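You operate a simulated robot arm through the tools that you are given. There is no shell and no other tool.

You run a simulated robot arm. Do the job below in one go: nothing can be reset, and whatever is moved stays where it is left.

TASK
Switch off the red lamp first, swing it up and clear, and lay the yellow sheet on the pink one.
Fine: the shade ends high and not over a sheet.

Only the result counts: the job must be done as asked and must still hold three seconds after the hand-in. Knocking over, shifting, dropping, spilling or breaking anything else fails it. Flat cloth is picked up by pressing the open fingertips on it (5 to 10 N) and closing them slowly along it; thin cloth reads only 2 to 8 mm in the jaws.

THE ROBOT
A 7-joint arm with a three-finger gripper, fixed in place. Base frame: the origin is at the foot of the arm, x ahead of it, y to its left, z up; the work surface is at about z = 0.74. Lengths are in m, angles in degrees, forces in N, time in s.
Its first joint turns from -166.0 to 166.0 degrees. Payload 2.69 kg.
The tool frame sits at the grasp point between the pads (the TCP): z along the fingers, y along the line on which they close. The tips reach 0.03 m beyond it. Largest opening 0.128 m; the body of the gripper starts 0.117 m behind the TCP.
Orientation is that of the tool frame in the base frame, as a unit quaternion [w, x, y, z]. With the fingers straight down and closing along the base's y, the tool's x points along the base's -x, its y along +y and its z along -z.

THE INTERFACE
- The arm moves only by the tool apply_moves. Its argument "moves" is a list of rows, each an object of numbers (a shift or turn left out is 0, a gripper value left out holds the last): "fingers": the gripper command, from -1 (fully open) to 1 (shut), values between in proportion; "x", "y", "z": the shift along the tool's x, y, z in m; "wx", "wy", "wz": the turn, a rotation vector about the tool's x, y, z in degrees. In form: [{"fingers": .., "x": .., "y": .., "z": .., "wx": .., "wy": .., "wz": ..}, ...]. A call has 1 to 20 rows; each row shifts and turns the commanded pose from where the row before left it, along the tool's axes as they then stand. Rows are played at 5 a second. More than 0.05 m and 8.6 degrees between two rows, or a gripper value outside its range, and nothing of the call is played. A pose out of reach is approached as far as the arm can. The call stops where the force on the tool passes 90 N (or 10 N more than at its start, if that is more) or the arm is blocked; 0.2 s more then pass. Each finger halts on what it meets, pressing with about 39 N; the grip force reading is that of the motor and also rises with nothing between the fingers. The clock runs only during rows and for 0.2 s after the last one: add rows that do not move to give the fingers time. It gives the time, the measured TCP pose, the force on the tool (base axes), the opening and the grip force at its end, in the units of the frame above (readings bear some noise), with the torque about the TCP (base axes, N m) and any sound that the robot's microphone picked up.
- Cameras (640 x 400 px; columns grow to the right, rows downward): "scene" is fixed at [0.0512, -0.6505, 1.9219]; the picture's right is [0.87, -0.50, 0.00], its down [-0.26, -0.45, -0.85] and it looks along [0.42, 0.74, -0.52] (base axes); focal length 328 px, centre (320, 200). "wrist" rides on the gripper at [0.058, 0.054, -0.131] in the tool frame; the picture's right is [-0.68, 0.74, 0.00], its down [-0.62, -0.57, -0.55] and it looks along [-0.40, -0.37, 0.84] (tool axes); focal length 234 px, centre (320, 200). There is no depth. A picture from a camera that has moved, and an enlarged one, comes with that camera's place and axes in the base frame and with its lens.
- get_image(camera): a new picture of that camera. It takes no simulated time.
- raise_lower(by): slides the trunk up (or, below 0, down) by that many m; the arm rides with it, the base frame stays. It gives what a move gives, with no picture.
- enlarge(camera, box): a new picture of the part [left, top, right, bottom] of that camera's present view, enlarged. It takes no simulated time.
- close_job(): hands the job in; it is judged then, once.

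Nothing tells you positions but the pictures and the camera data. Unless the task says otherwise, let go and move clear before handing in.

The tools are called after ">>>" as a command line: name --argument value ..., lists and objects as JSON in quotes. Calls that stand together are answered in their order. apply_moves: Moves the arm, as the interface text tells. Its arguments: {"type":"object","properties":{"moves":{"type":"array","items":{"type":"object","properties":{"fingers":{"type":"number"},"x":{"type":"number"},"y":{"type":"number"},"z":{"type":"number"},"wx":{"type":"number"},"wy":{"type":"number"},"wz":{"type":"number"}}}}},"required":["moves"]} The other tools are called the same way: raise_lower (by) slides the trunk up or down; get_image (camera) takes a picture; enlarge (camera, box) takes an enlarged picture of a part of a camera's view; close_job () hands the job in.

At the start:

```text
t: 0.0
position: [0.5965, 0.3626, 1.571]
tool_rot: [0.0, -0.001, 1.0, 0.0]
wrist_force: [0.5, -0.1, 0.1]
ft_torque: [0.04, -0.01, 0.0]
finger_gap: 0.1281
grasp_force: 0.1
trunk travel left (down, up): [-0.25, 0.1]
```

scene: 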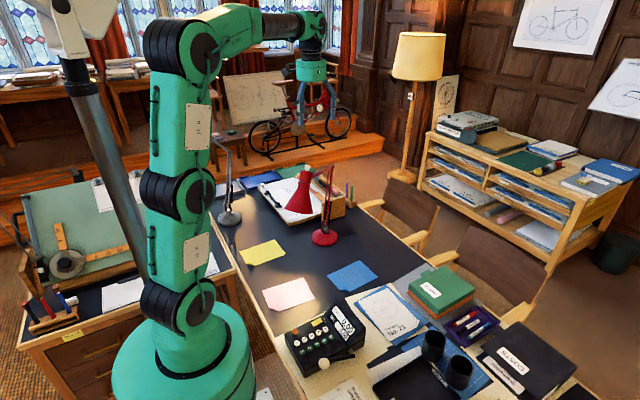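
wrist: 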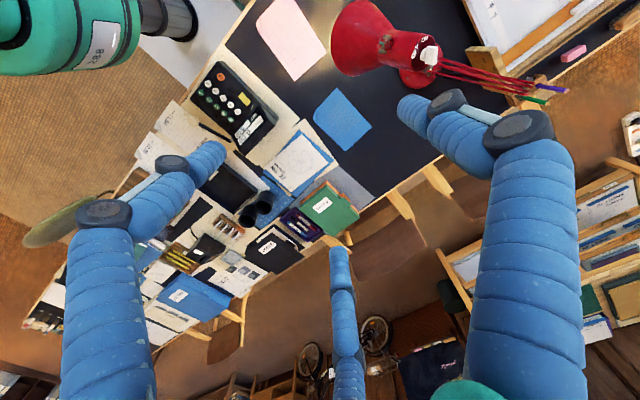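

I see a dark desk with a red lamp (shade near the centre), yellow, pink and blue sheets, and many other objects. First I'll look closely at the lamp and the sheets.

>>> enlarge --camera "scene" --box '[220, 140, 400, 260]'

>>> enlarge --camera "scene" --box '[220, 220, 400, 340]'

>>> enlarge --camera "wrist" --box '[220, 0, 580, 220]'

```text
3.33 times, centred on (310, 200) of scene
camera zoom: at [0.0512, -0.6505, 1.9219], right [0.87, -0.5, 0.0], down [-0.26, -0.45, -0.85], along [0.42, 0.74, -0.52], focal length 1095 px, centre (353, 200)
```

zoom: 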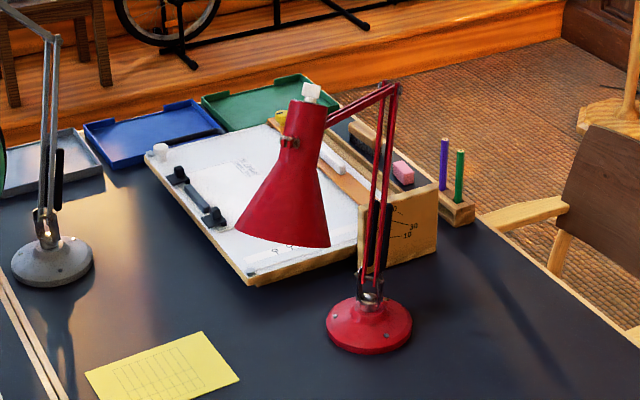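

```text
3.33 times, centred on (310, 280) of scene
camera zoom: at [0.0512, -0.6505, 1.9219], right [0.87, -0.5, 0.0], down [-0.26, -0.45, -0.85], along [0.42, 0.74, -0.52], focal length 1095 px, centre (353, -67)
```

zoom: 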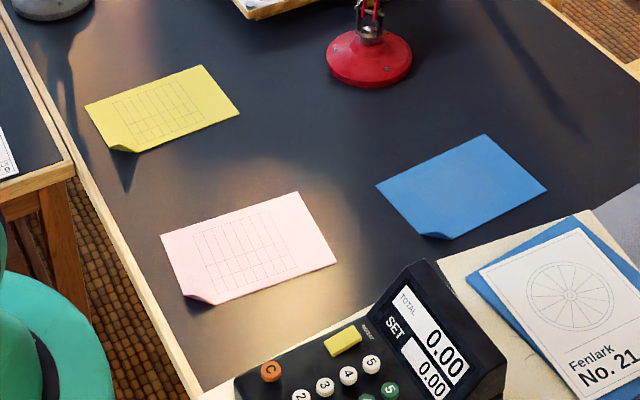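

```text
1.78 times, centred on (400, 110) of wrist
camera zoom: at [0.5382, 0.4158, 1.7012], right [0.68, 0.74, 0.0], down [0.62, -0.57, 0.55], along [0.4, -0.37, -0.84], focal length 416 px, centre (178, 360)
```

zoom: 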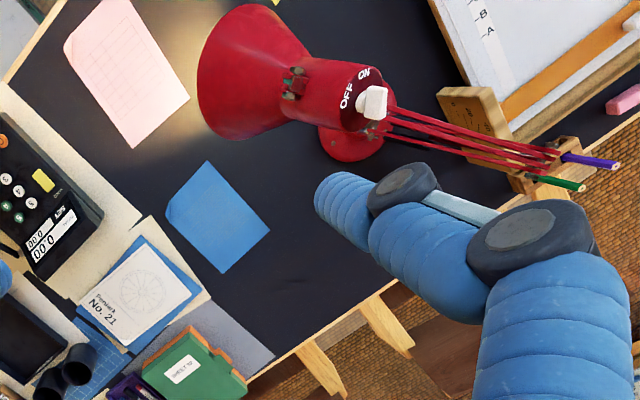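

The lamp's base is around (0.82, 0.64), its elbow around (0.87, 0.69, 1.18), and the white rocker or knob on top of the shade around (0.66, 0.53, 1.28). I'll look closer at the switch and the joints.

>>> enlarge --camera "scene" --box '[280, 155, 340, 193]'

>>> enlarge --camera "wrist" --box '[380, 20, 476, 80]'

>>> enlarge --camera "scene" --box '[300, 160, 350, 250]'

>>> enlarge --camera "scene" --box '[230, 225, 300, 270]'

```text
10.53 times, centred on (310, 174) of scene
camera zoom: at [0.0512, -0.6505, 1.9219], right [0.87, -0.5, 0.0], down [-0.26, -0.45, -0.85], along [0.42, 0.74, -0.52], focal length 3457 px, centre (425, 474)
```

zoom: 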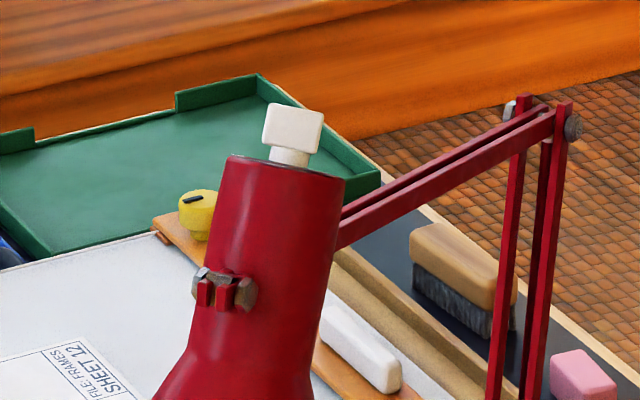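

```text
6.67 times, centred on (428, 50) of wrist
camera zoom: at [0.5382, 0.4158, 1.7012], right [0.68, 0.74, 0.0], down [0.62, -0.57, 0.55], along [0.4, -0.37, -0.84], focal length 1561 px, centre (-400, 1200)
```

zoom: 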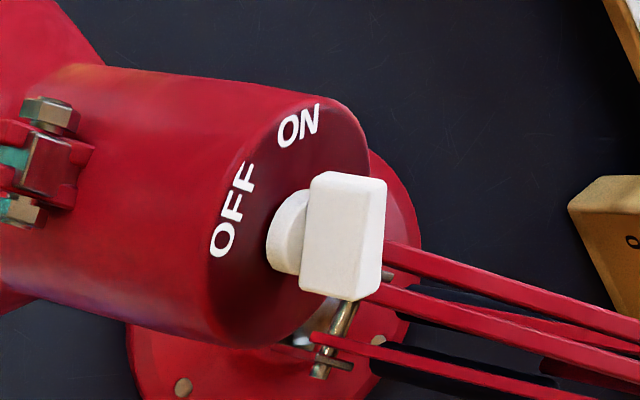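

```text
4.44 times, centred on (325, 205) of scene
camera zoom: at [0.0512, -0.6505, 1.9219], right [0.87, -0.5, 0.0], down [-0.26, -0.45, -0.85], along [0.42, 0.74, -0.52], focal length 1460 px, centre (298, 178)
```

zoom: 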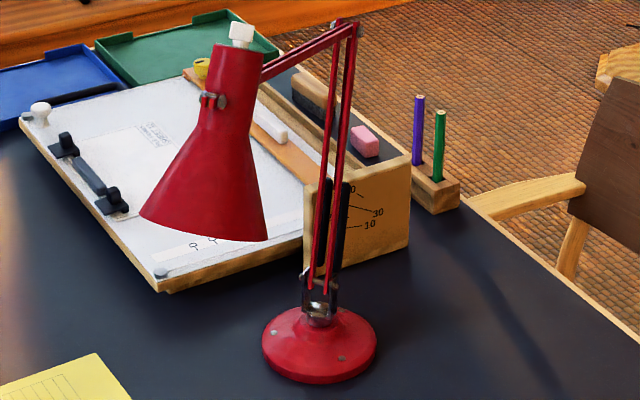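

```text
8.89 times, centred on (265, 248) of scene
camera zoom: at [0.0512, -0.6505, 1.9219], right [0.87, -0.5, 0.0], down [-0.26, -0.45, -0.85], along [0.42, 0.74, -0.52], focal length 2919 px, centre (809, -222)
```

zoom: 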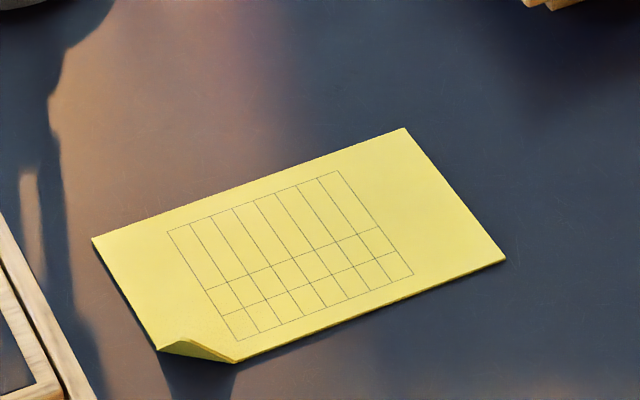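

The knob on the shade is a small rectangular key with ON/OFF lettering. I'll look at the gripper's own shape in the scene view before moving.

>>> enlarge --camera "scene" --box '[270, 0, 370, 150]'

>>> enlarge --camera "wrist" --box '[40, 80, 620, 400]'

```text
2.67 times, centred on (320, 75) of scene
camera zoom: at [0.0512, -0.6505, 1.9219], right [0.87, -0.5, 0.0], down [-0.26, -0.45, -0.85], along [0.42, 0.74, -0.52], focal length 876 px, centre (320, 533)
```

zoom: 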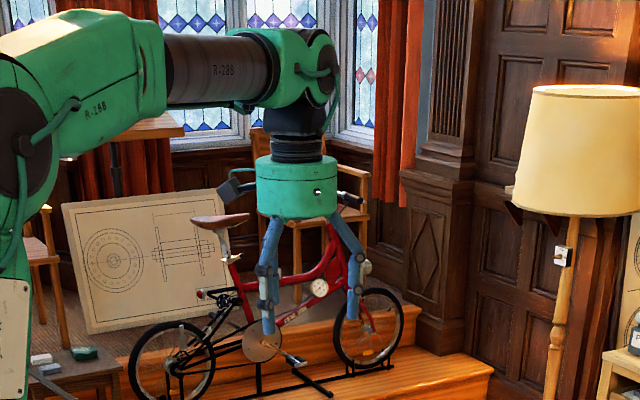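

```text
1.10 times, centred on (330, 240) of wrist
camera zoom: at [0.5382, 0.4158, 1.7012], right [0.68, 0.74, 0.0], down [0.62, -0.57, 0.55], along [0.4, -0.37, -0.84], focal length 258 px, centre (309, 156)
```

zoom: 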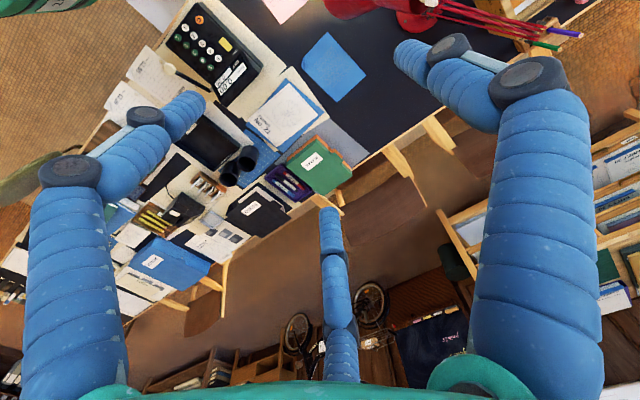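

The drawn gripper shows three blue prongs, which doesn't match a two-finger description, so I'll close the fingers in free air and see how they really move.

>>> apply_moves --moves '[{"fingers": 0.5}, {"fingers": 0.5}, {"fingers": 0.5}]'

>>> get_image --camera "wrist"

>>> enlarge --camera "scene" --box '[270, 0, 370, 150]'

```text
t: 0.8
position: [0.5968, 0.3629, 1.5704]
tool_rot: [0.0, 0.0, 1.0, 0.001]
wrist_force: [0.5, -0.9, 0.9]
ft_torque: [0.01, 0.01, 0.02]
finger_gap: 0.032
grasp_force: 0.1
trunk travel left (down, up): [-0.25, 0.1]
```

```text
taken
camera wrist: at [0.5382, 0.4158, 1.7012], right [0.68, 0.74, 0.0], down [0.62, -0.57, 0.55], along [0.4, -0.37, -0.84], focal length 234 px, centre (320, 200)
```

wrist: 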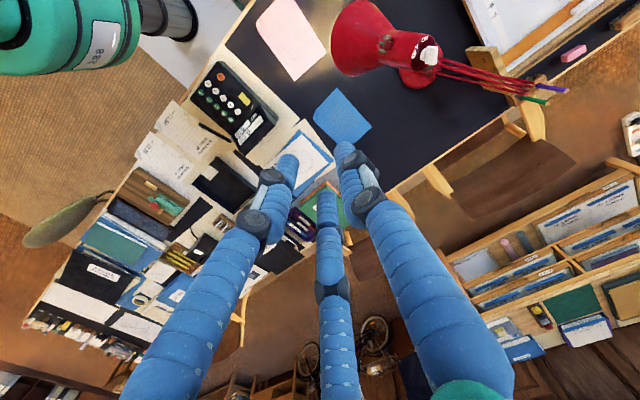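

```text
2.67 times, centred on (320, 75) of scene
camera zoom: at [0.0512, -0.6505, 1.9219], right [0.87, -0.5, 0.0], down [-0.26, -0.45, -0.85], along [0.42, 0.74, -0.52], focal length 876 px, centre (320, 533)
```

zoom: 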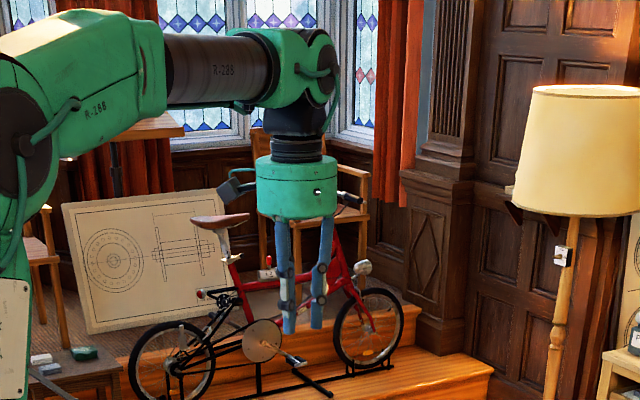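

The fingers close centrally as three drawn prongs, so I'll allow for both shapes when judging clearance. Next I move the wrist camera to about 0.3 m above the knob to read the switch.

>>> apply_moves --moves '[{"y": 0.04}, {"y": 0.04}, {"y": 0.04}, {"y": 0.04}, {"y": 0.04, "z": 0.02}, {"y": 0.037, "z": 0.03}, {}]'

>>> get_image --camera "wrist"

>>> enlarge --camera "wrist" --box '[220, 80, 440, 220]'

>>> get_image --camera "scene"

```text
t: 2.4
position: [0.5964, 0.5994, 1.521]
tool_rot: [0.0, 0.0, 1.0, 0.0]
wrist_force: [-0.6, 0.0, 0.1]
ft_torque: [0.01, 0.03, -0.02]
finger_gap: 0.0318
grasp_force: 0.1
trunk travel left (down, up): [-0.25, 0.1]
```

```text
taken
camera wrist: at [0.5382, 0.6524, 1.6521], right [0.68, 0.74, 0.0], down [0.62, -0.57, 0.55], along [0.4, -0.37, -0.84], focal length 234 px, centre (320, 200)
```

wrist: 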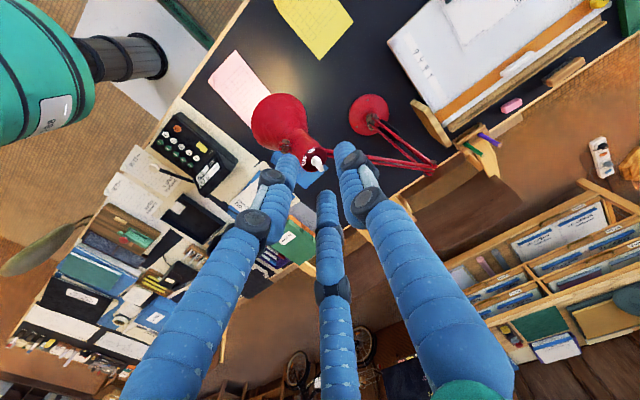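

```text
2.86 times, centred on (330, 150) of wrist
camera zoom: at [0.5382, 0.6524, 1.6521], right [0.68, 0.74, 0.0], down [0.62, -0.57, 0.55], along [0.4, -0.37, -0.84], focal length 669 px, centre (291, 343)
```

zoom: 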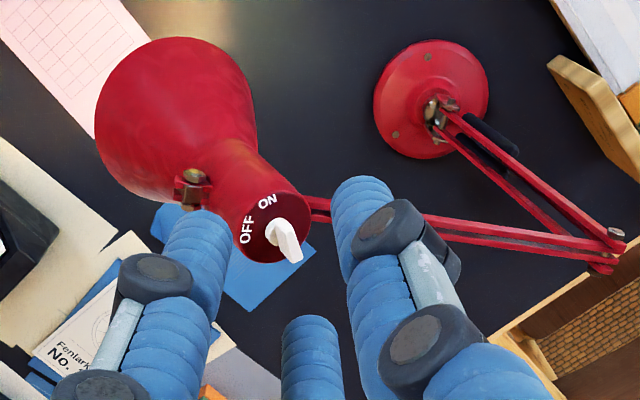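

```text
taken
```

scene: 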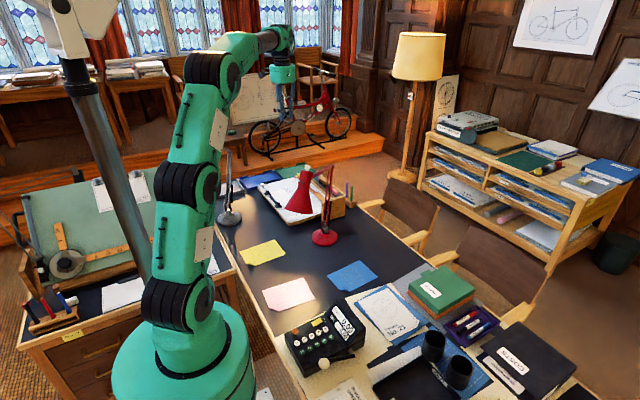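

I can now see the ON/OFF letters on the shade's end cap, and the key has a pointed shape. I'll enlarge it further from here.

>>> enlarge --camera "wrist" --box '[292, 138, 340, 178]'

>>> enlarge --camera "wrist" --box '[340, 80, 450, 190]'

```text
10.00 times, centred on (316, 158) of wrist
camera zoom: at [0.5382, 0.6524, 1.6521], right [0.68, 0.74, 0.0], down [0.62, -0.57, 0.55], along [0.4, -0.37, -0.84], focal length 2342 px, centre (360, 620)
```

zoom: 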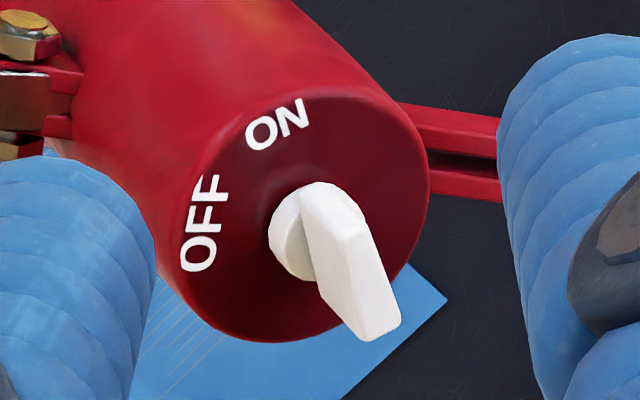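

```text
3.64 times, centred on (395, 135) of wrist
camera zoom: at [0.5382, 0.6524, 1.6521], right [0.68, 0.74, 0.0], down [0.62, -0.57, 0.55], along [0.4, -0.37, -0.84], focal length 852 px, centre (47, 436)
```

zoom: 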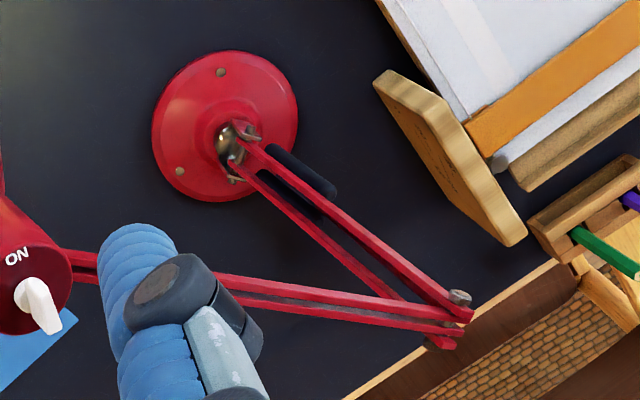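

The key points at ON, and OFF is about 60° counter-clockwise seen from above the cap. The shade axis leans about 27° towards the arm, so I'll tilt the tool to match that axis and then come in above the knob.

>>> apply_moves --moves '[{"wx": 4.056, "wy": 3.621, "wz": 4.609, "fingers": 0.2}, {"wx": 4.056, "wy": 3.621, "wz": 4.609}, {"wx": 4.056, "wy": 3.621, "wz": 4.609}, {"wx": 4.056, "wy": 3.621, "wz": 4.609}, {"wx": 4.056, "wy": 3.621, "wz": 4.609}, {}]'

>>> get_image --camera "scene"

>>> get_image --camera "wrist"

```text
t: 3.8
position: [0.5702, 0.5719, 1.4602]
tool_rot: [-0.157, 0.198, 0.951, -0.176]
wrist_force: [0.3, 1.0, -1.8]
ft_torque: [-0.12, 0.15, 0.02]
finger_gap: 0.0513
grasp_force: 0.1
out of reach, approached as far as the arm can: row 4, 5
trunk travel left (down, up): [-0.25, 0.1]
```

```text
taken
```

scene: 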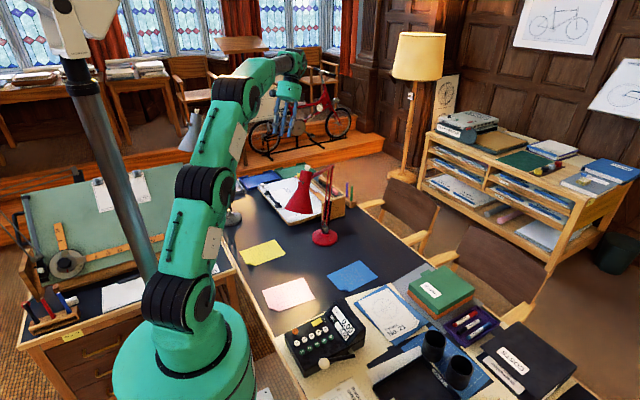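

```text
taken
camera wrist: at [0.5854, 0.6795, 1.5684], right [0.83, 0.34, -0.45], down [0.56, -0.6, 0.57], along [-0.07, -0.72, -0.69], focal length 234 px, centre (320, 200)
```

wrist: 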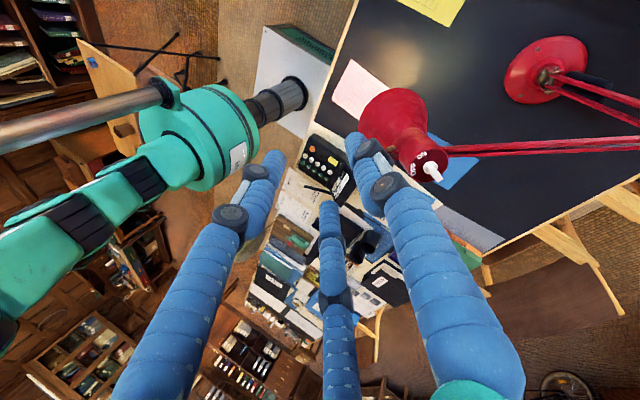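

At this height the tilted pose was just out of reach, though the tilt itself was achieved. I'll raise the trunk to gain reach and check where the commanded pose stands.

>>> raise_lower --by 0.1

>>> apply_moves --moves '[{}, {}, {}]'

```text
t: 5.1
position: [0.569, 0.5712, 1.5628]
tool_rot: [-0.156, 0.198, 0.952, -0.175]
wrist_force: [0.1, 0.8, 0.7]
ft_torque: [0.0, -0.03, 0.01]
finger_gap: 0.0512
grasp_force: 0.1
trunk travel left (down, up): [-0.35, 0.0]
```

```text
t: 5.9
position: [0.5691, 0.5714, 1.562]
tool_rot: [-0.155, 0.198, 0.952, -0.174]
wrist_force: [0.2, -0.2, 0.2]
ft_torque: [0.02, 0.02, -0.02]
finger_gap: 0.0514
grasp_force: 0.1
trunk travel left (down, up): [-0.35, 0.0]
```

The commanded pose now equals the measured one and the tilt is right. I'll come down and then out to about 0.12 m above the knob along its axis.

>>> apply_moves --moves '[{"x": -0.00983, "y": 0.01703, "z": 0.0386}, {"x": -0.00983, "y": 0.01703, "z": 0.0386}, {"x": -0.00983, "y": 0.01703, "z": 0.0386}, {"x": -0.0327, "y": 0.01495, "z": -0.0017}, {"x": -0.0327, "y": 0.01495, "z": -0.0017}, {"x": -0.0327, "y": 0.01495, "z": -0.0017}, {"x": -0.0327, "y": 0.01495, "z": -0.0017}, {}]'

>>> get_image --camera "wrist"

>>> enlarge --camera "scene" --box '[270, 110, 370, 200]'

```text
t: 7.7
position: [0.7055, 0.5678, 1.3866]
tool_rot: [-0.155, 0.198, 0.952, -0.173]
wrist_force: [-1.1, 0.2, 0.0]
ft_torque: [0.0, -0.01, 0.02]
finger_gap: 0.0512
grasp_force: 0.1
trunk travel left (down, up): [-0.35, 0.0]
```

```text
taken
camera wrist: at [0.7198, 0.6744, 1.4959], right [0.83, 0.34, -0.44], down [0.55, -0.6, 0.57], along [-0.07, -0.72, -0.69], focal length 234 px, centre (320, 200)
```

wrist: 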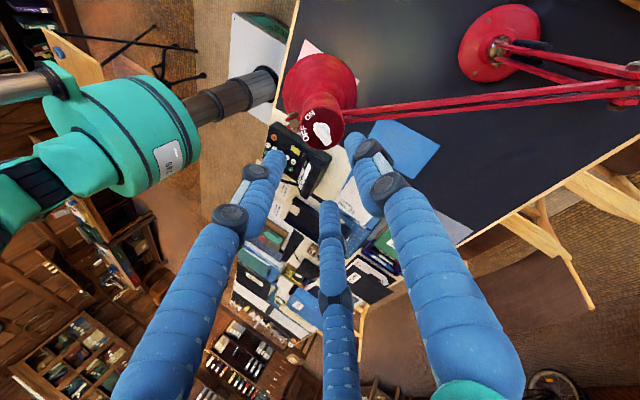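

```text
4.44 times, centred on (320, 155) of scene
camera zoom: at [0.0512, -0.6505, 1.9219], right [0.87, -0.5, 0.0], down [-0.26, -0.45, -0.85], along [0.42, 0.74, -0.52], focal length 1460 px, centre (320, 400)
```

zoom: 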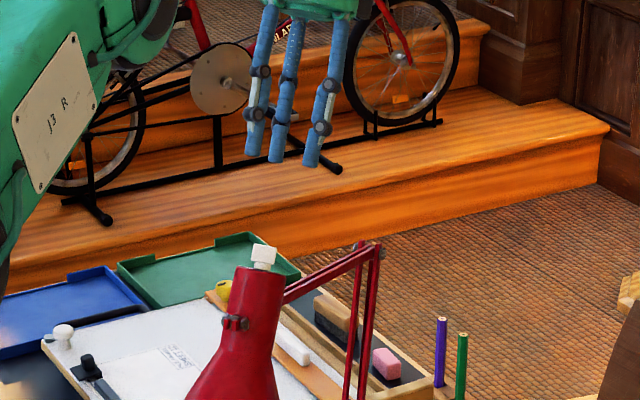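

The pose was reached above the knob. I'll zoom in on the knob from here.

>>> enlarge --camera "wrist" --box '[288, 110, 352, 150]'

>>> enlarge --camera "wrist" --box '[250, 0, 640, 244]'

>>> enlarge --camera "scene" --box '[296, 158, 328, 178]'

```text
10.00 times, centred on (320, 130) of wrist
camera zoom: at [0.7198, 0.6744, 1.4959], right [0.83, 0.34, -0.44], down [0.55, -0.6, 0.57], along [-0.07, -0.72, -0.69], focal length 2342 px, centre (320, 900)
```

zoom: 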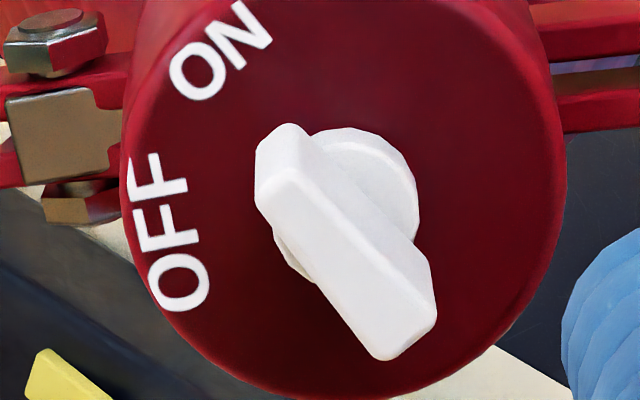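

```text
1.64 times, centred on (445, 122) of wrist
camera zoom: at [0.7198, 0.6744, 1.4959], right [0.83, 0.34, -0.44], down [0.55, -0.6, 0.57], along [-0.07, -0.72, -0.69], focal length 384 px, centre (115, 328)
```

zoom: 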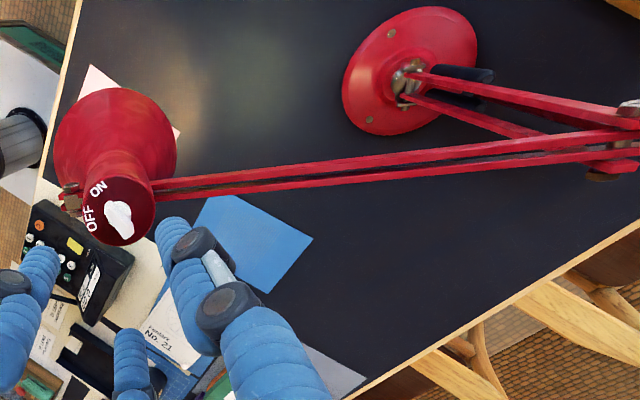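

```text
16.00 times, centred on (312, 168) of scene
camera zoom: at [0.0512, -0.6505, 1.9219], right [0.87, -0.5, 0.0], down [-0.26, -0.45, -0.85], along [0.42, 0.74, -0.52], focal length 5255 px, centre (448, 712)
```

zoom: 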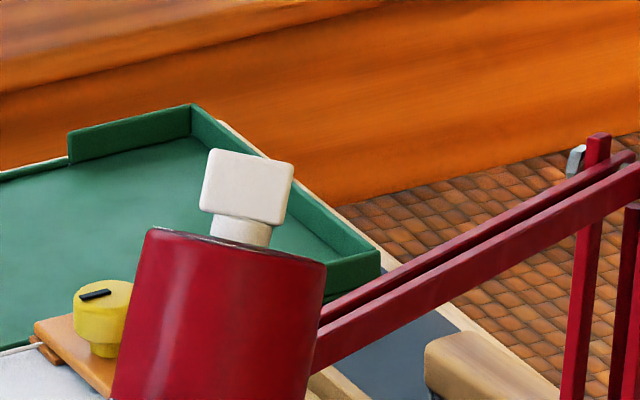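

The key is aligned with ON and my gripper axis is within about 3 mm of it. I'll make the small correction, go down along the axis to straddle the key, and check before closing.

>>> apply_moves --moves '[{"x": -0.001, "y": 0.003, "fingers": 0.25}, {"z": 0.03}, {"z": 0.03}, {"z": 0.02}, {"z": 0.016}, {}]'

>>> get_image --camera "wrist"

>>> enlarge --camera "wrist" --box '[272, 130, 368, 190]'

>>> enlarge --camera "scene" --box '[288, 145, 352, 185]'

```text
t: 9.1
position: [0.6721, 0.5427, 1.2981]
tool_rot: [-0.156, 0.198, 0.952, -0.174]
wrist_force: [0.3, -0.5, -0.2]
ft_torque: [0.0, 0.04, -0.01]
finger_gap: 0.0482
grasp_force: 0.0
trunk travel left (down, up): [-0.35, 0.0]
```

```text
taken
camera wrist: at [0.6865, 0.6504, 1.4074], right [0.83, 0.34, -0.44], down [0.56, -0.6, 0.57], along [-0.07, -0.72, -0.69], focal length 234 px, centre (320, 200)
```

wrist: 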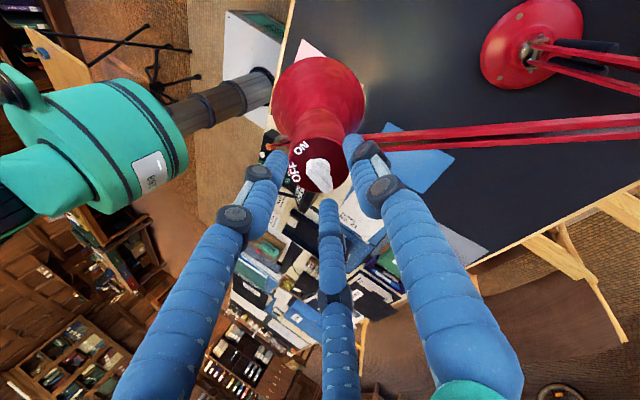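

```text
6.67 times, centred on (320, 160) of wrist
camera zoom: at [0.6865, 0.6504, 1.4074], right [0.83, 0.34, -0.44], down [0.56, -0.6, 0.57], along [-0.07, -0.72, -0.69], focal length 1561 px, centre (320, 467)
```

zoom: 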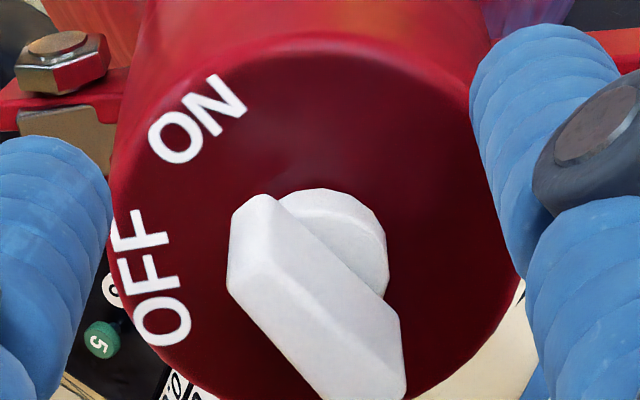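

```text
10.00 times, centred on (320, 165) of scene
camera zoom: at [0.0512, -0.6505, 1.9219], right [0.87, -0.5, 0.0], down [-0.26, -0.45, -0.85], along [0.42, 0.74, -0.52], focal length 3284 px, centre (320, 550)
```

zoom: 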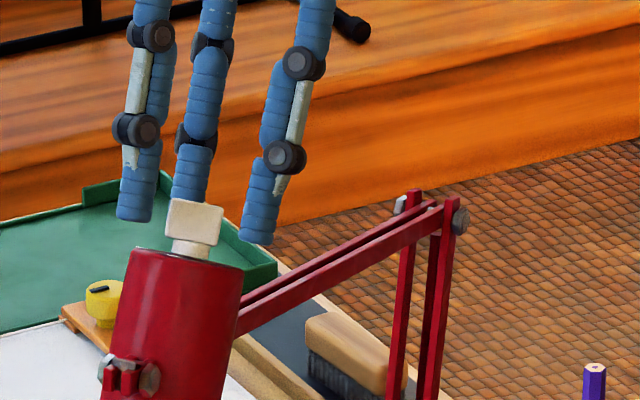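

The fingers straddle the key with no contact yet. Closing slowly on it now.

>>> apply_moves --moves '[{"fingers": 0.45}, {"fingers": 0.6}, {"fingers": 0.7}, {"fingers": 0.78}, {"fingers": 0.84}, {"fingers": 0.9}, {"fingers": 0.95}, {}]'

>>> enlarge --camera "wrist" --box '[272, 130, 368, 190]'

>>> enlarge --camera "scene" --box '[288, 145, 352, 185]'

```text
t: 10.9
position: [0.6715, 0.5443, 1.2994]
tool_rot: [-0.155, 0.198, 0.952, -0.174]
wrist_force: [-0.9, 0.5, -0.8]
ft_torque: [0.09, -0.01, 0.01]
finger_gap: 0.0126
grasp_force: 39.2
trunk travel left (down, up): [-0.35, 0.0]
```

```text
6.67 times, centred on (320, 160) of wrist
camera zoom: at [0.6863, 0.6503, 1.4076], right [0.83, 0.34, -0.44], down [0.56, -0.6, 0.57], along [-0.07, -0.72, -0.69], focal length 1561 px, centre (320, 467)
```

zoom: 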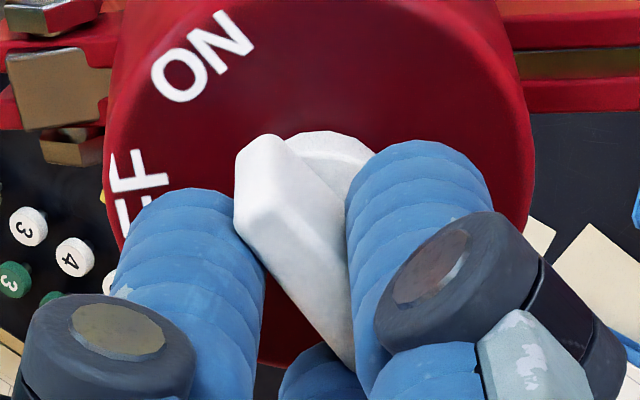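

```text
10.00 times, centred on (320, 165) of scene
camera zoom: at [0.0512, -0.6505, 1.9219], right [0.87, -0.5, 0.0], down [-0.26, -0.45, -0.85], along [0.42, 0.74, -0.52], focal length 3284 px, centre (320, 550)
```

zoom: 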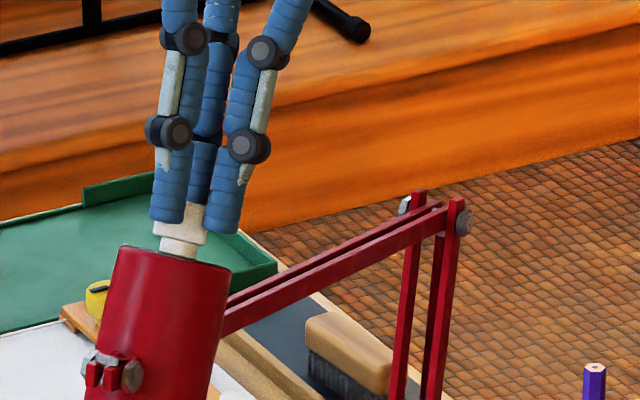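

The grip is solid at 12.6 mm and 39 N. Now I'll twist about the tool axis towards OFF, half of the turn first.

>>> apply_moves --moves '[{"wz": -5}, {"wz": -5}, {"wz": -5}, {"wz": -5}, {"wz": -5}, {"wz": -5}, {}]'

>>> enlarge --camera "wrist" --box '[256, 110, 384, 190]'

>>> enlarge --camera "scene" --box '[272, 140, 368, 200]'

```text
t: 12.5
position: [0.6719, 0.5431, 1.2992]
tool_rot: [-0.196, -0.055, 0.971, -0.127]
wrist_force: [1.8, 0.8, -4.0]
ft_torque: [0.27, -0.18, -0.05]
finger_gap: 0.012
grasp_force: 38.3
trunk travel left (down, up): [-0.35, 0.0]
heard: click
```

```text
5.00 times, centred on (320, 150) of wrist
camera zoom: at [0.6582, 0.6275, 1.426], right [0.5, 0.75, -0.43], down [0.85, -0.36, 0.37], along [0.12, -0.56, -0.82], focal length 1171 px, centre (320, 450)
```

zoom: 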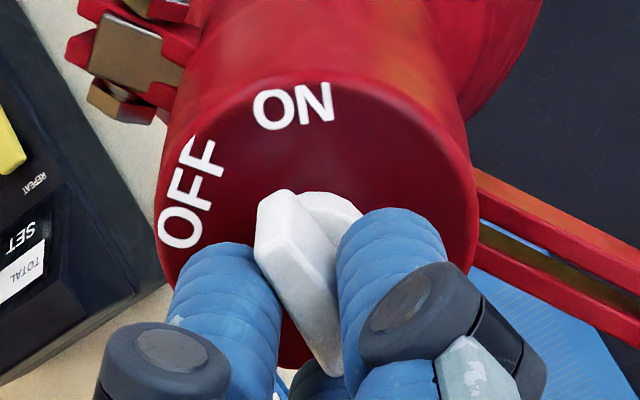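

```text
6.67 times, centred on (320, 170) of scene
camera zoom: at [0.0512, -0.6505, 1.9219], right [0.87, -0.5, 0.0], down [-0.26, -0.45, -0.85], along [0.42, 0.74, -0.52], focal length 2190 px, centre (320, 400)
```

zoom: 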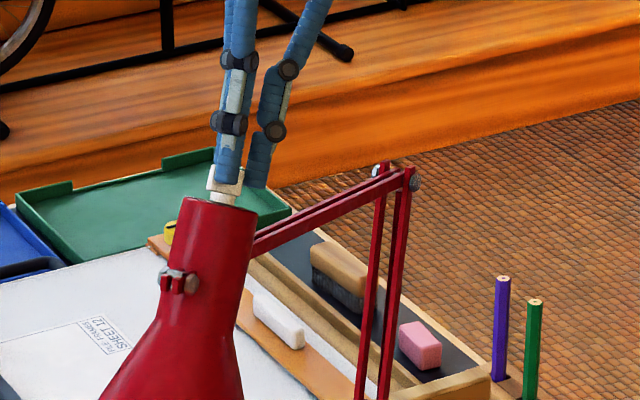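

I heard a click halfway, so I'll keep turning until the key clearly points at OFF.

>>> apply_moves --moves '[{"wz": -5}, {"wz": -5}, {"wz": -5}, {"wz": -5}, {"wz": -5}, {}]'

>>> enlarge --camera "wrist" --box '[256, 110, 384, 190]'

>>> get_image --camera "scene"

```text
t: 13.9
position: [0.6728, 0.5444, 1.2992]
tool_rot: [-0.219, -0.264, 0.936, -0.082]
wrist_force: [3.4, 1.8, -3.2]
ft_torque: [0.39, -0.27, -0.14]
finger_gap: 0.0113
grasp_force: 38.0
trunk travel left (down, up): [-0.35, 0.0]
```

```text
5.00 times, centred on (320, 150) of wrist
camera zoom: at [0.6472, 0.5981, 1.4394], right [0.13, 0.93, -0.34], down [0.97, -0.05, 0.23], along [0.2, -0.36, -0.91], focal length 1171 px, centre (320, 450)
```

zoom: 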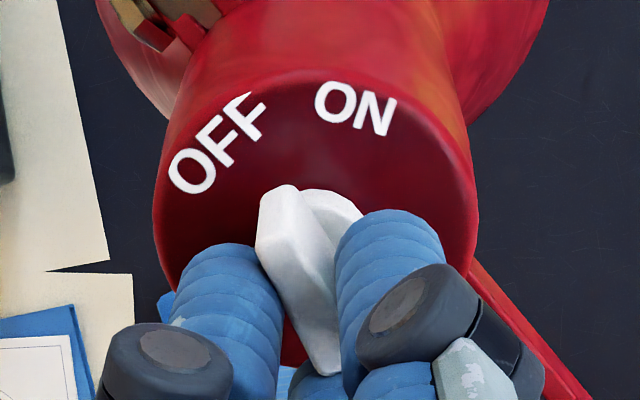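

```text
taken
```

scene: 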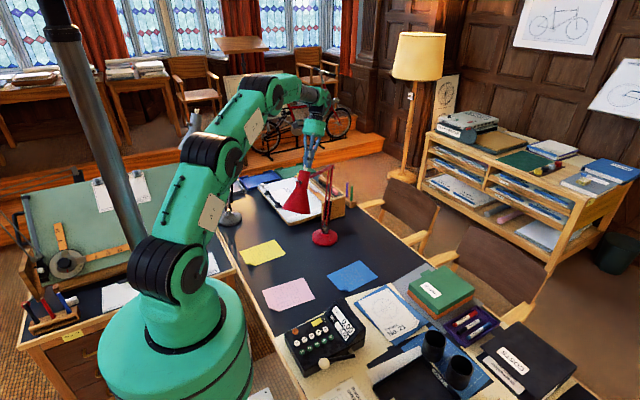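

The key now sits where ON sat before, relative to the fingers, so it points at OFF, and the lamp's light pool on the desk is gone. I'll release the knob, back off along the axis and check it.

>>> apply_moves --moves '[{"fingers": 0.7}, {"fingers": 0.5}, {"fingers": 0.25}, {}, {"z": -0.03}, {"z": -0.04}, {"z": -0.04}, {}]'

>>> get_image --camera "wrist"

>>> enlarge --camera "wrist" --box '[256, 80, 384, 160]'

>>> enlarge --camera "scene" --box '[220, 140, 400, 260]'

```text
t: 15.7
position: [0.7124, 0.5749, 1.3957]
tool_rot: [-0.219, -0.264, 0.936, -0.083]
wrist_force: [-0.3, -1.0, 0.2]
ft_torque: [-0.02, 0.0, 0.0]
finger_gap: 0.048
grasp_force: 0.0
trunk travel left (down, up): [-0.35, 0.0]
```

```text
taken
camera wrist: at [0.6871, 0.6277, 1.5374], right [0.13, 0.93, -0.34], down [0.97, -0.05, 0.23], along [0.2, -0.36, -0.91], focal length 234 px, centre (320, 200)
```

wrist: 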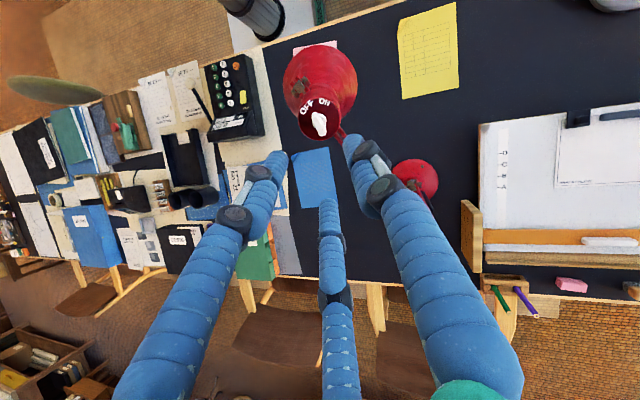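

```text
5.00 times, centred on (320, 120) of wrist
camera zoom: at [0.6871, 0.6277, 1.5374], right [0.13, 0.93, -0.34], down [0.97, -0.05, 0.23], along [0.2, -0.36, -0.91], focal length 1171 px, centre (320, 600)
```

zoom: 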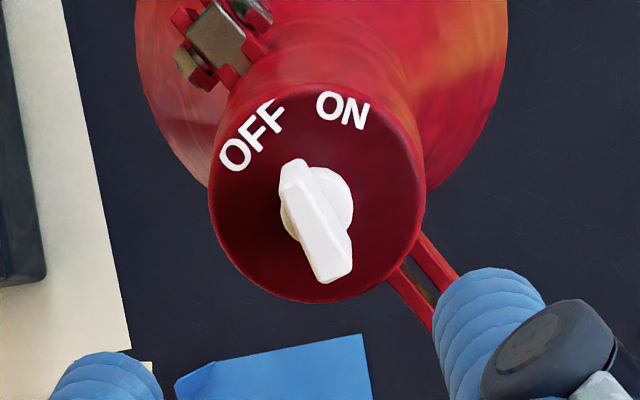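

```text
3.33 times, centred on (310, 200) of scene
camera zoom: at [0.0512, -0.6505, 1.9219], right [0.87, -0.5, 0.0], down [-0.26, -0.45, -0.85], along [0.42, 0.74, -0.52], focal length 1095 px, centre (353, 200)
```

zoom: 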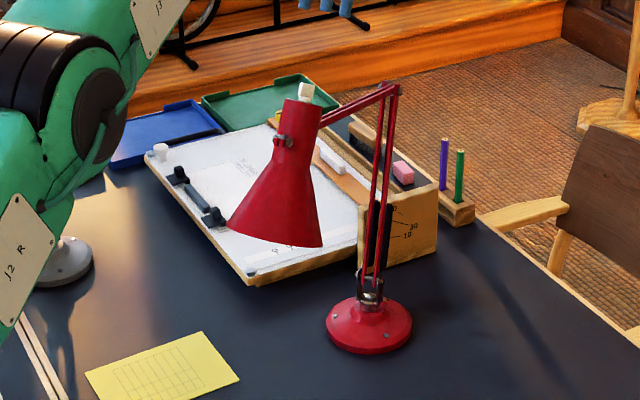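

The shade has swivelled a few millimetres, but its base hasn't moved. I want to be sure the key is fully at OFF, so I'll zoom in on it and compare the desk lighting with before.

>>> enlarge --camera "wrist" --box '[290, 90, 354, 130]'

>>> enlarge --camera "scene" --box '[220, 220, 400, 340]'

```text
10.00 times, centred on (322, 110) of wrist
camera zoom: at [0.6871, 0.6277, 1.5374], right [0.13, 0.93, -0.34], down [0.97, -0.05, 0.23], along [0.2, -0.36, -0.91], focal length 2342 px, centre (300, 1100)
```

zoom: 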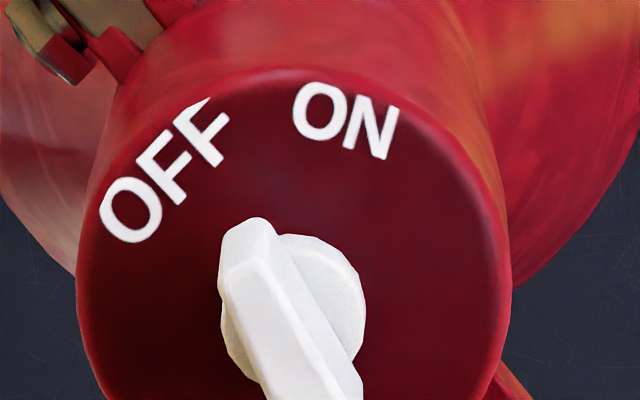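

```text
3.33 times, centred on (310, 280) of scene
camera zoom: at [0.0512, -0.6505, 1.9219], right [0.87, -0.5, 0.0], down [-0.26, -0.45, -0.85], along [0.42, 0.74, -0.52], focal length 1095 px, centre (353, -67)
```

zoom: 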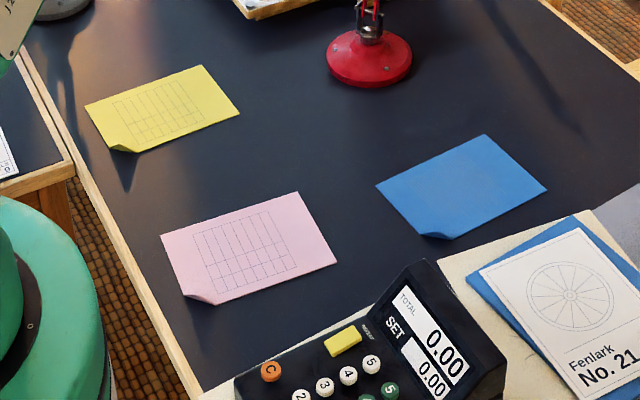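

The lamp is dark, but the key has turned only about 45–50°, some 20° short of the OFF lettering. I'll re-centre on it and approach again to finish the turn.

>>> apply_moves --moves '[{"x": 0.007, "y": 0.005}, {"z": 0.03}, {"z": 0.03}, {}]'

>>> enlarge --camera "wrist" --box '[272, 110, 368, 170]'

>>> enlarge --camera "scene" --box '[288, 145, 352, 185]'

```text
t: 16.7
position: [0.683, 0.5591, 1.3466]
tool_rot: [-0.219, -0.264, 0.936, -0.083]
wrist_force: [0.2, 0.0, -0.8]
ft_torque: [0.0, -0.03, 0.0]
finger_gap: 0.0478
grasp_force: 0.1
trunk travel left (down, up): [-0.35, 0.0]
```

```text
6.67 times, centred on (320, 140) of wrist
camera zoom: at [0.657, 0.6127, 1.4872], right [0.13, 0.93, -0.34], down [0.97, -0.05, 0.23], along [0.2, -0.36, -0.91], focal length 1561 px, centre (320, 600)
```

zoom: 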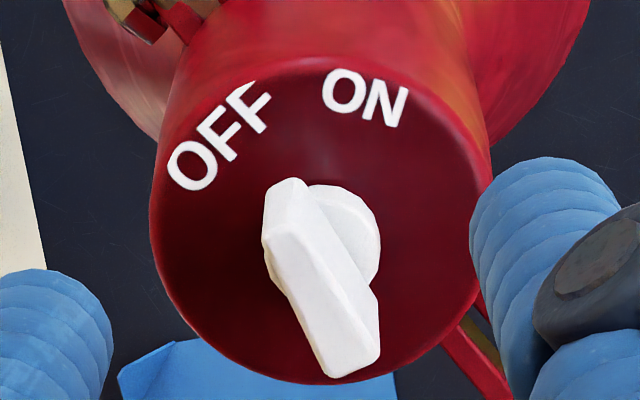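

```text
10.00 times, centred on (320, 165) of scene
camera zoom: at [0.0512, -0.6505, 1.9219], right [0.87, -0.5, 0.0], down [-0.26, -0.45, -0.85], along [0.42, 0.74, -0.52], focal length 3284 px, centre (320, 550)
```

zoom: 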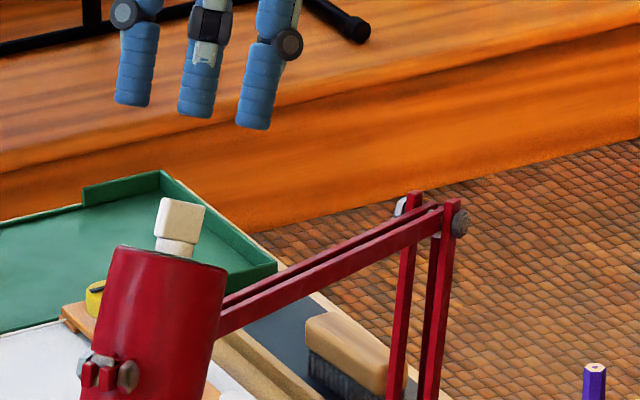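

My tool axis now passes through the key's centre. I'll advance 5 cm and close; the pads are about 15° ahead of the key, so they should carry it further toward OFF.

>>> apply_moves --moves '[{"z": 0.025}, {"z": 0.025}, {"fingers": 0.45}, {"fingers": 0.6}, {"fingers": 0.7}, {"fingers": 0.78}, {"fingers": 0.84}, {"fingers": 0.9}, {"fingers": 0.95}, {}, {}]'

>>> enlarge --camera "wrist" --box '[256, 110, 384, 190]'

>>> enlarge --camera "scene" --box '[288, 145, 352, 185]'

```text
t: 19.1
position: [0.6633, 0.5443, 1.3011]
tool_rot: [-0.218, -0.263, 0.936, -0.082]
wrist_force: [0.7, -0.4, -2.8]
ft_torque: [0.3, -0.16, -0.13]
finger_gap: 0.0103
grasp_force: 38.3
trunk travel left (down, up): [-0.35, 0.0]
```

```text
5.00 times, centred on (320, 150) of wrist
camera zoom: at [0.6391, 0.5993, 1.4424], right [0.13, 0.93, -0.34], down [0.97, -0.05, 0.23], along [0.2, -0.36, -0.91], focal length 1171 px, centre (320, 450)
```

zoom: 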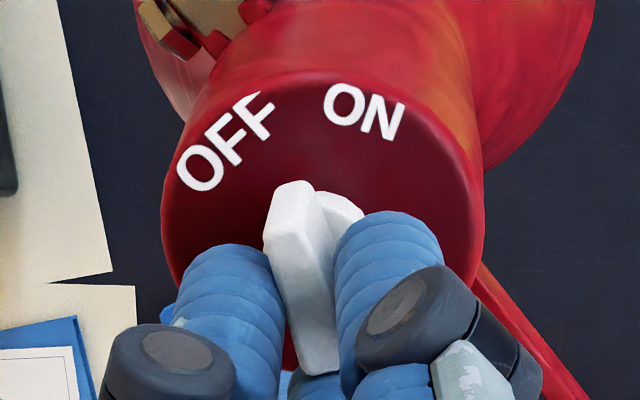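

```text
10.00 times, centred on (320, 165) of scene
camera zoom: at [0.0512, -0.6505, 1.9219], right [0.87, -0.5, 0.0], down [-0.26, -0.45, -0.85], along [0.42, 0.74, -0.52], focal length 3284 px, centre (320, 550)
```

zoom: 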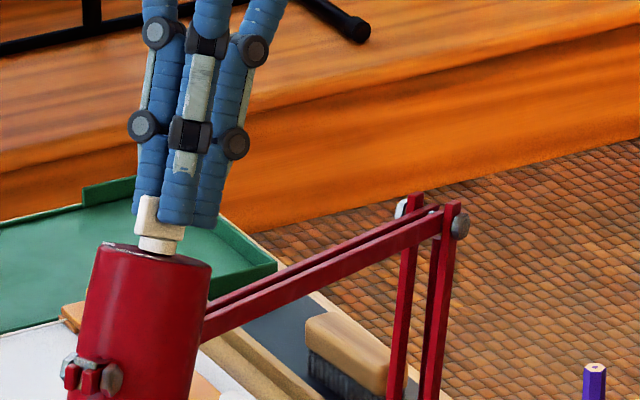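

The grip is firm, but the three prongs pulled the key back about 15°, with no second click. So I'll keep this grip and twist about 35° more toward OFF, watching torque and sound.

>>> apply_moves --moves '[{"wz": -5}, {"wz": -5}, {"wz": -5}, {"wz": -5}, {"wz": -5}, {}]'

>>> enlarge --camera "wrist" --box '[256, 110, 384, 190]'

>>> enlarge --camera "scene" --box '[288, 145, 352, 185]'

```text
t: 20.5
position: [0.6628, 0.5451, 1.3007]
tool_rot: [-0.232, -0.461, 0.856, -0.034]
wrist_force: [2.4, 2.0, -4.1]
ft_torque: [0.4, -0.32, -0.08]
finger_gap: 0.0103
grasp_force: 37.9
trunk travel left (down, up): [-0.35, 0.0]
```

```text
5.00 times, centred on (320, 150) of wrist
camera zoom: at [0.6416, 0.5662, 1.4511], right [-0.28, 0.95, -0.17], down [0.94, 0.3, 0.14], along [0.18, -0.13, -0.98], focal length 1171 px, centre (320, 450)
```

zoom: 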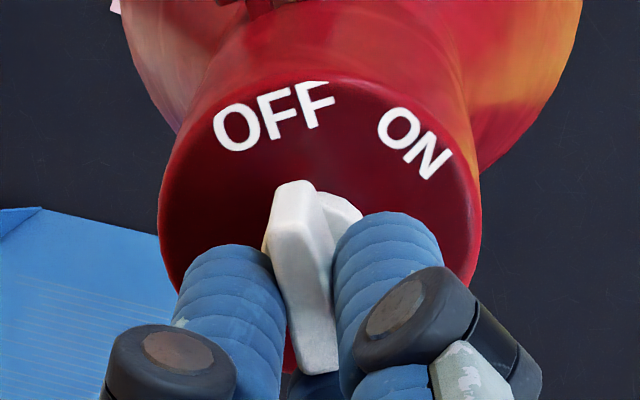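

```text
10.00 times, centred on (320, 165) of scene
camera zoom: at [0.0512, -0.6505, 1.9219], right [0.87, -0.5, 0.0], down [-0.26, -0.45, -0.85], along [0.42, 0.74, -0.52], focal length 3284 px, centre (320, 550)
```

zoom: 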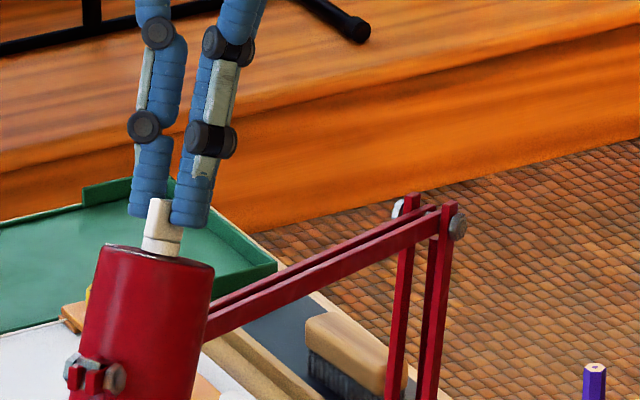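

The key now points almost at OFF, with roughly 9° left. Finishing the turn.

>>> apply_moves --moves '[{"wz": -4}, {"wz": -4}, {}]'

>>> enlarge --camera "wrist" --box '[256, 110, 384, 190]'

```text
t: 21.3
position: [0.6648, 0.5454, 1.3017]
tool_rot: [-0.234, -0.519, 0.822, -0.018]
wrist_force: [1.1, -0.5, -2.8]
ft_torque: [0.36, -0.13, -0.17]
finger_gap: 0.0101
grasp_force: 37.8
trunk travel left (down, up): [-0.35, 0.0]
```

```text
5.00 times, centred on (320, 150) of wrist
camera zoom: at [0.6455, 0.5558, 1.4529], right [-0.4, 0.91, -0.11], down [0.9, 0.41, 0.12], along [0.16, -0.06, -0.99], focal length 1171 px, centre (320, 450)
```

zoom: 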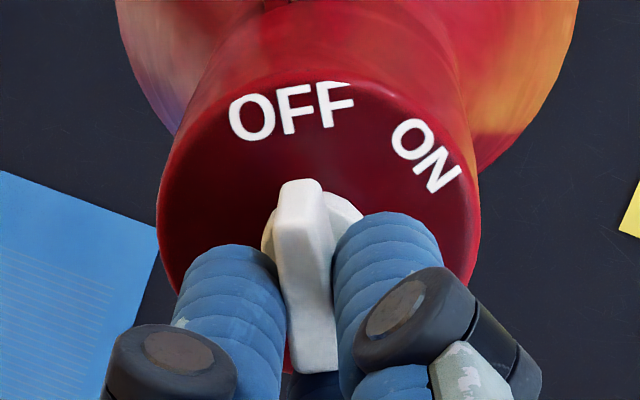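

The key has stopped moving against the cap, so it's at its OFF end stop. Releasing and backing off.

>>> apply_moves --moves '[{"fingers": 0.7}, {"fingers": 0.5}, {"fingers": 0.2}, {}, {"z": -0.03}, {"z": -0.04}, {"z": -0.04}, {}]'

>>> enlarge --camera "wrist" --box '[272, 80, 368, 140]'

>>> enlarge --camera "scene" --box '[220, 130, 400, 250]'

```text
t: 23.1
position: [0.7034, 0.5741, 1.4001]
tool_rot: [-0.234, -0.519, 0.822, -0.017]
wrist_force: [0.6, -0.6, -0.4]
ft_torque: [-0.03, -0.01, -0.01]
finger_gap: 0.0511
grasp_force: 0.1
trunk travel left (down, up): [-0.35, 0.0]
```

```text
6.67 times, centred on (320, 110) of wrist
camera zoom: at [0.6846, 0.5851, 1.5516], right [-0.4, 0.91, -0.11], down [0.9, 0.41, 0.12], along [0.16, -0.06, -0.99], focal length 1561 px, centre (320, 800)
```

zoom: 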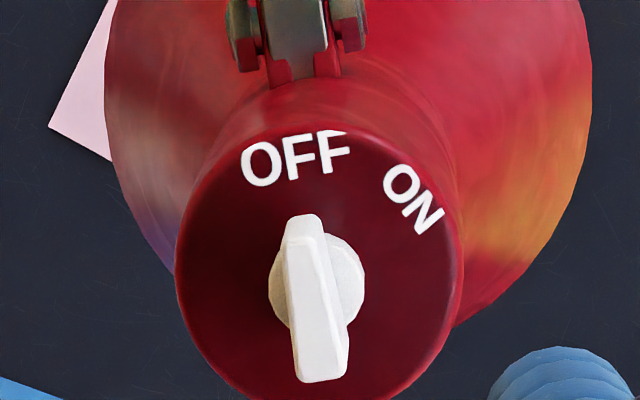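

```text
3.33 times, centred on (310, 190) of scene
camera zoom: at [0.0512, -0.6505, 1.9219], right [0.87, -0.5, 0.0], down [-0.26, -0.45, -0.85], along [0.42, 0.74, -0.52], focal length 1095 px, centre (353, 233)
```

zoom: 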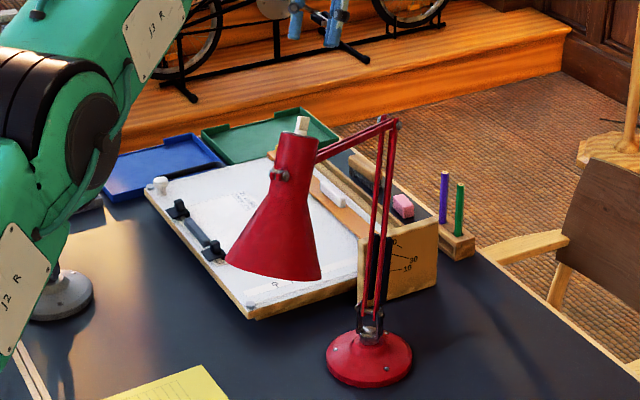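

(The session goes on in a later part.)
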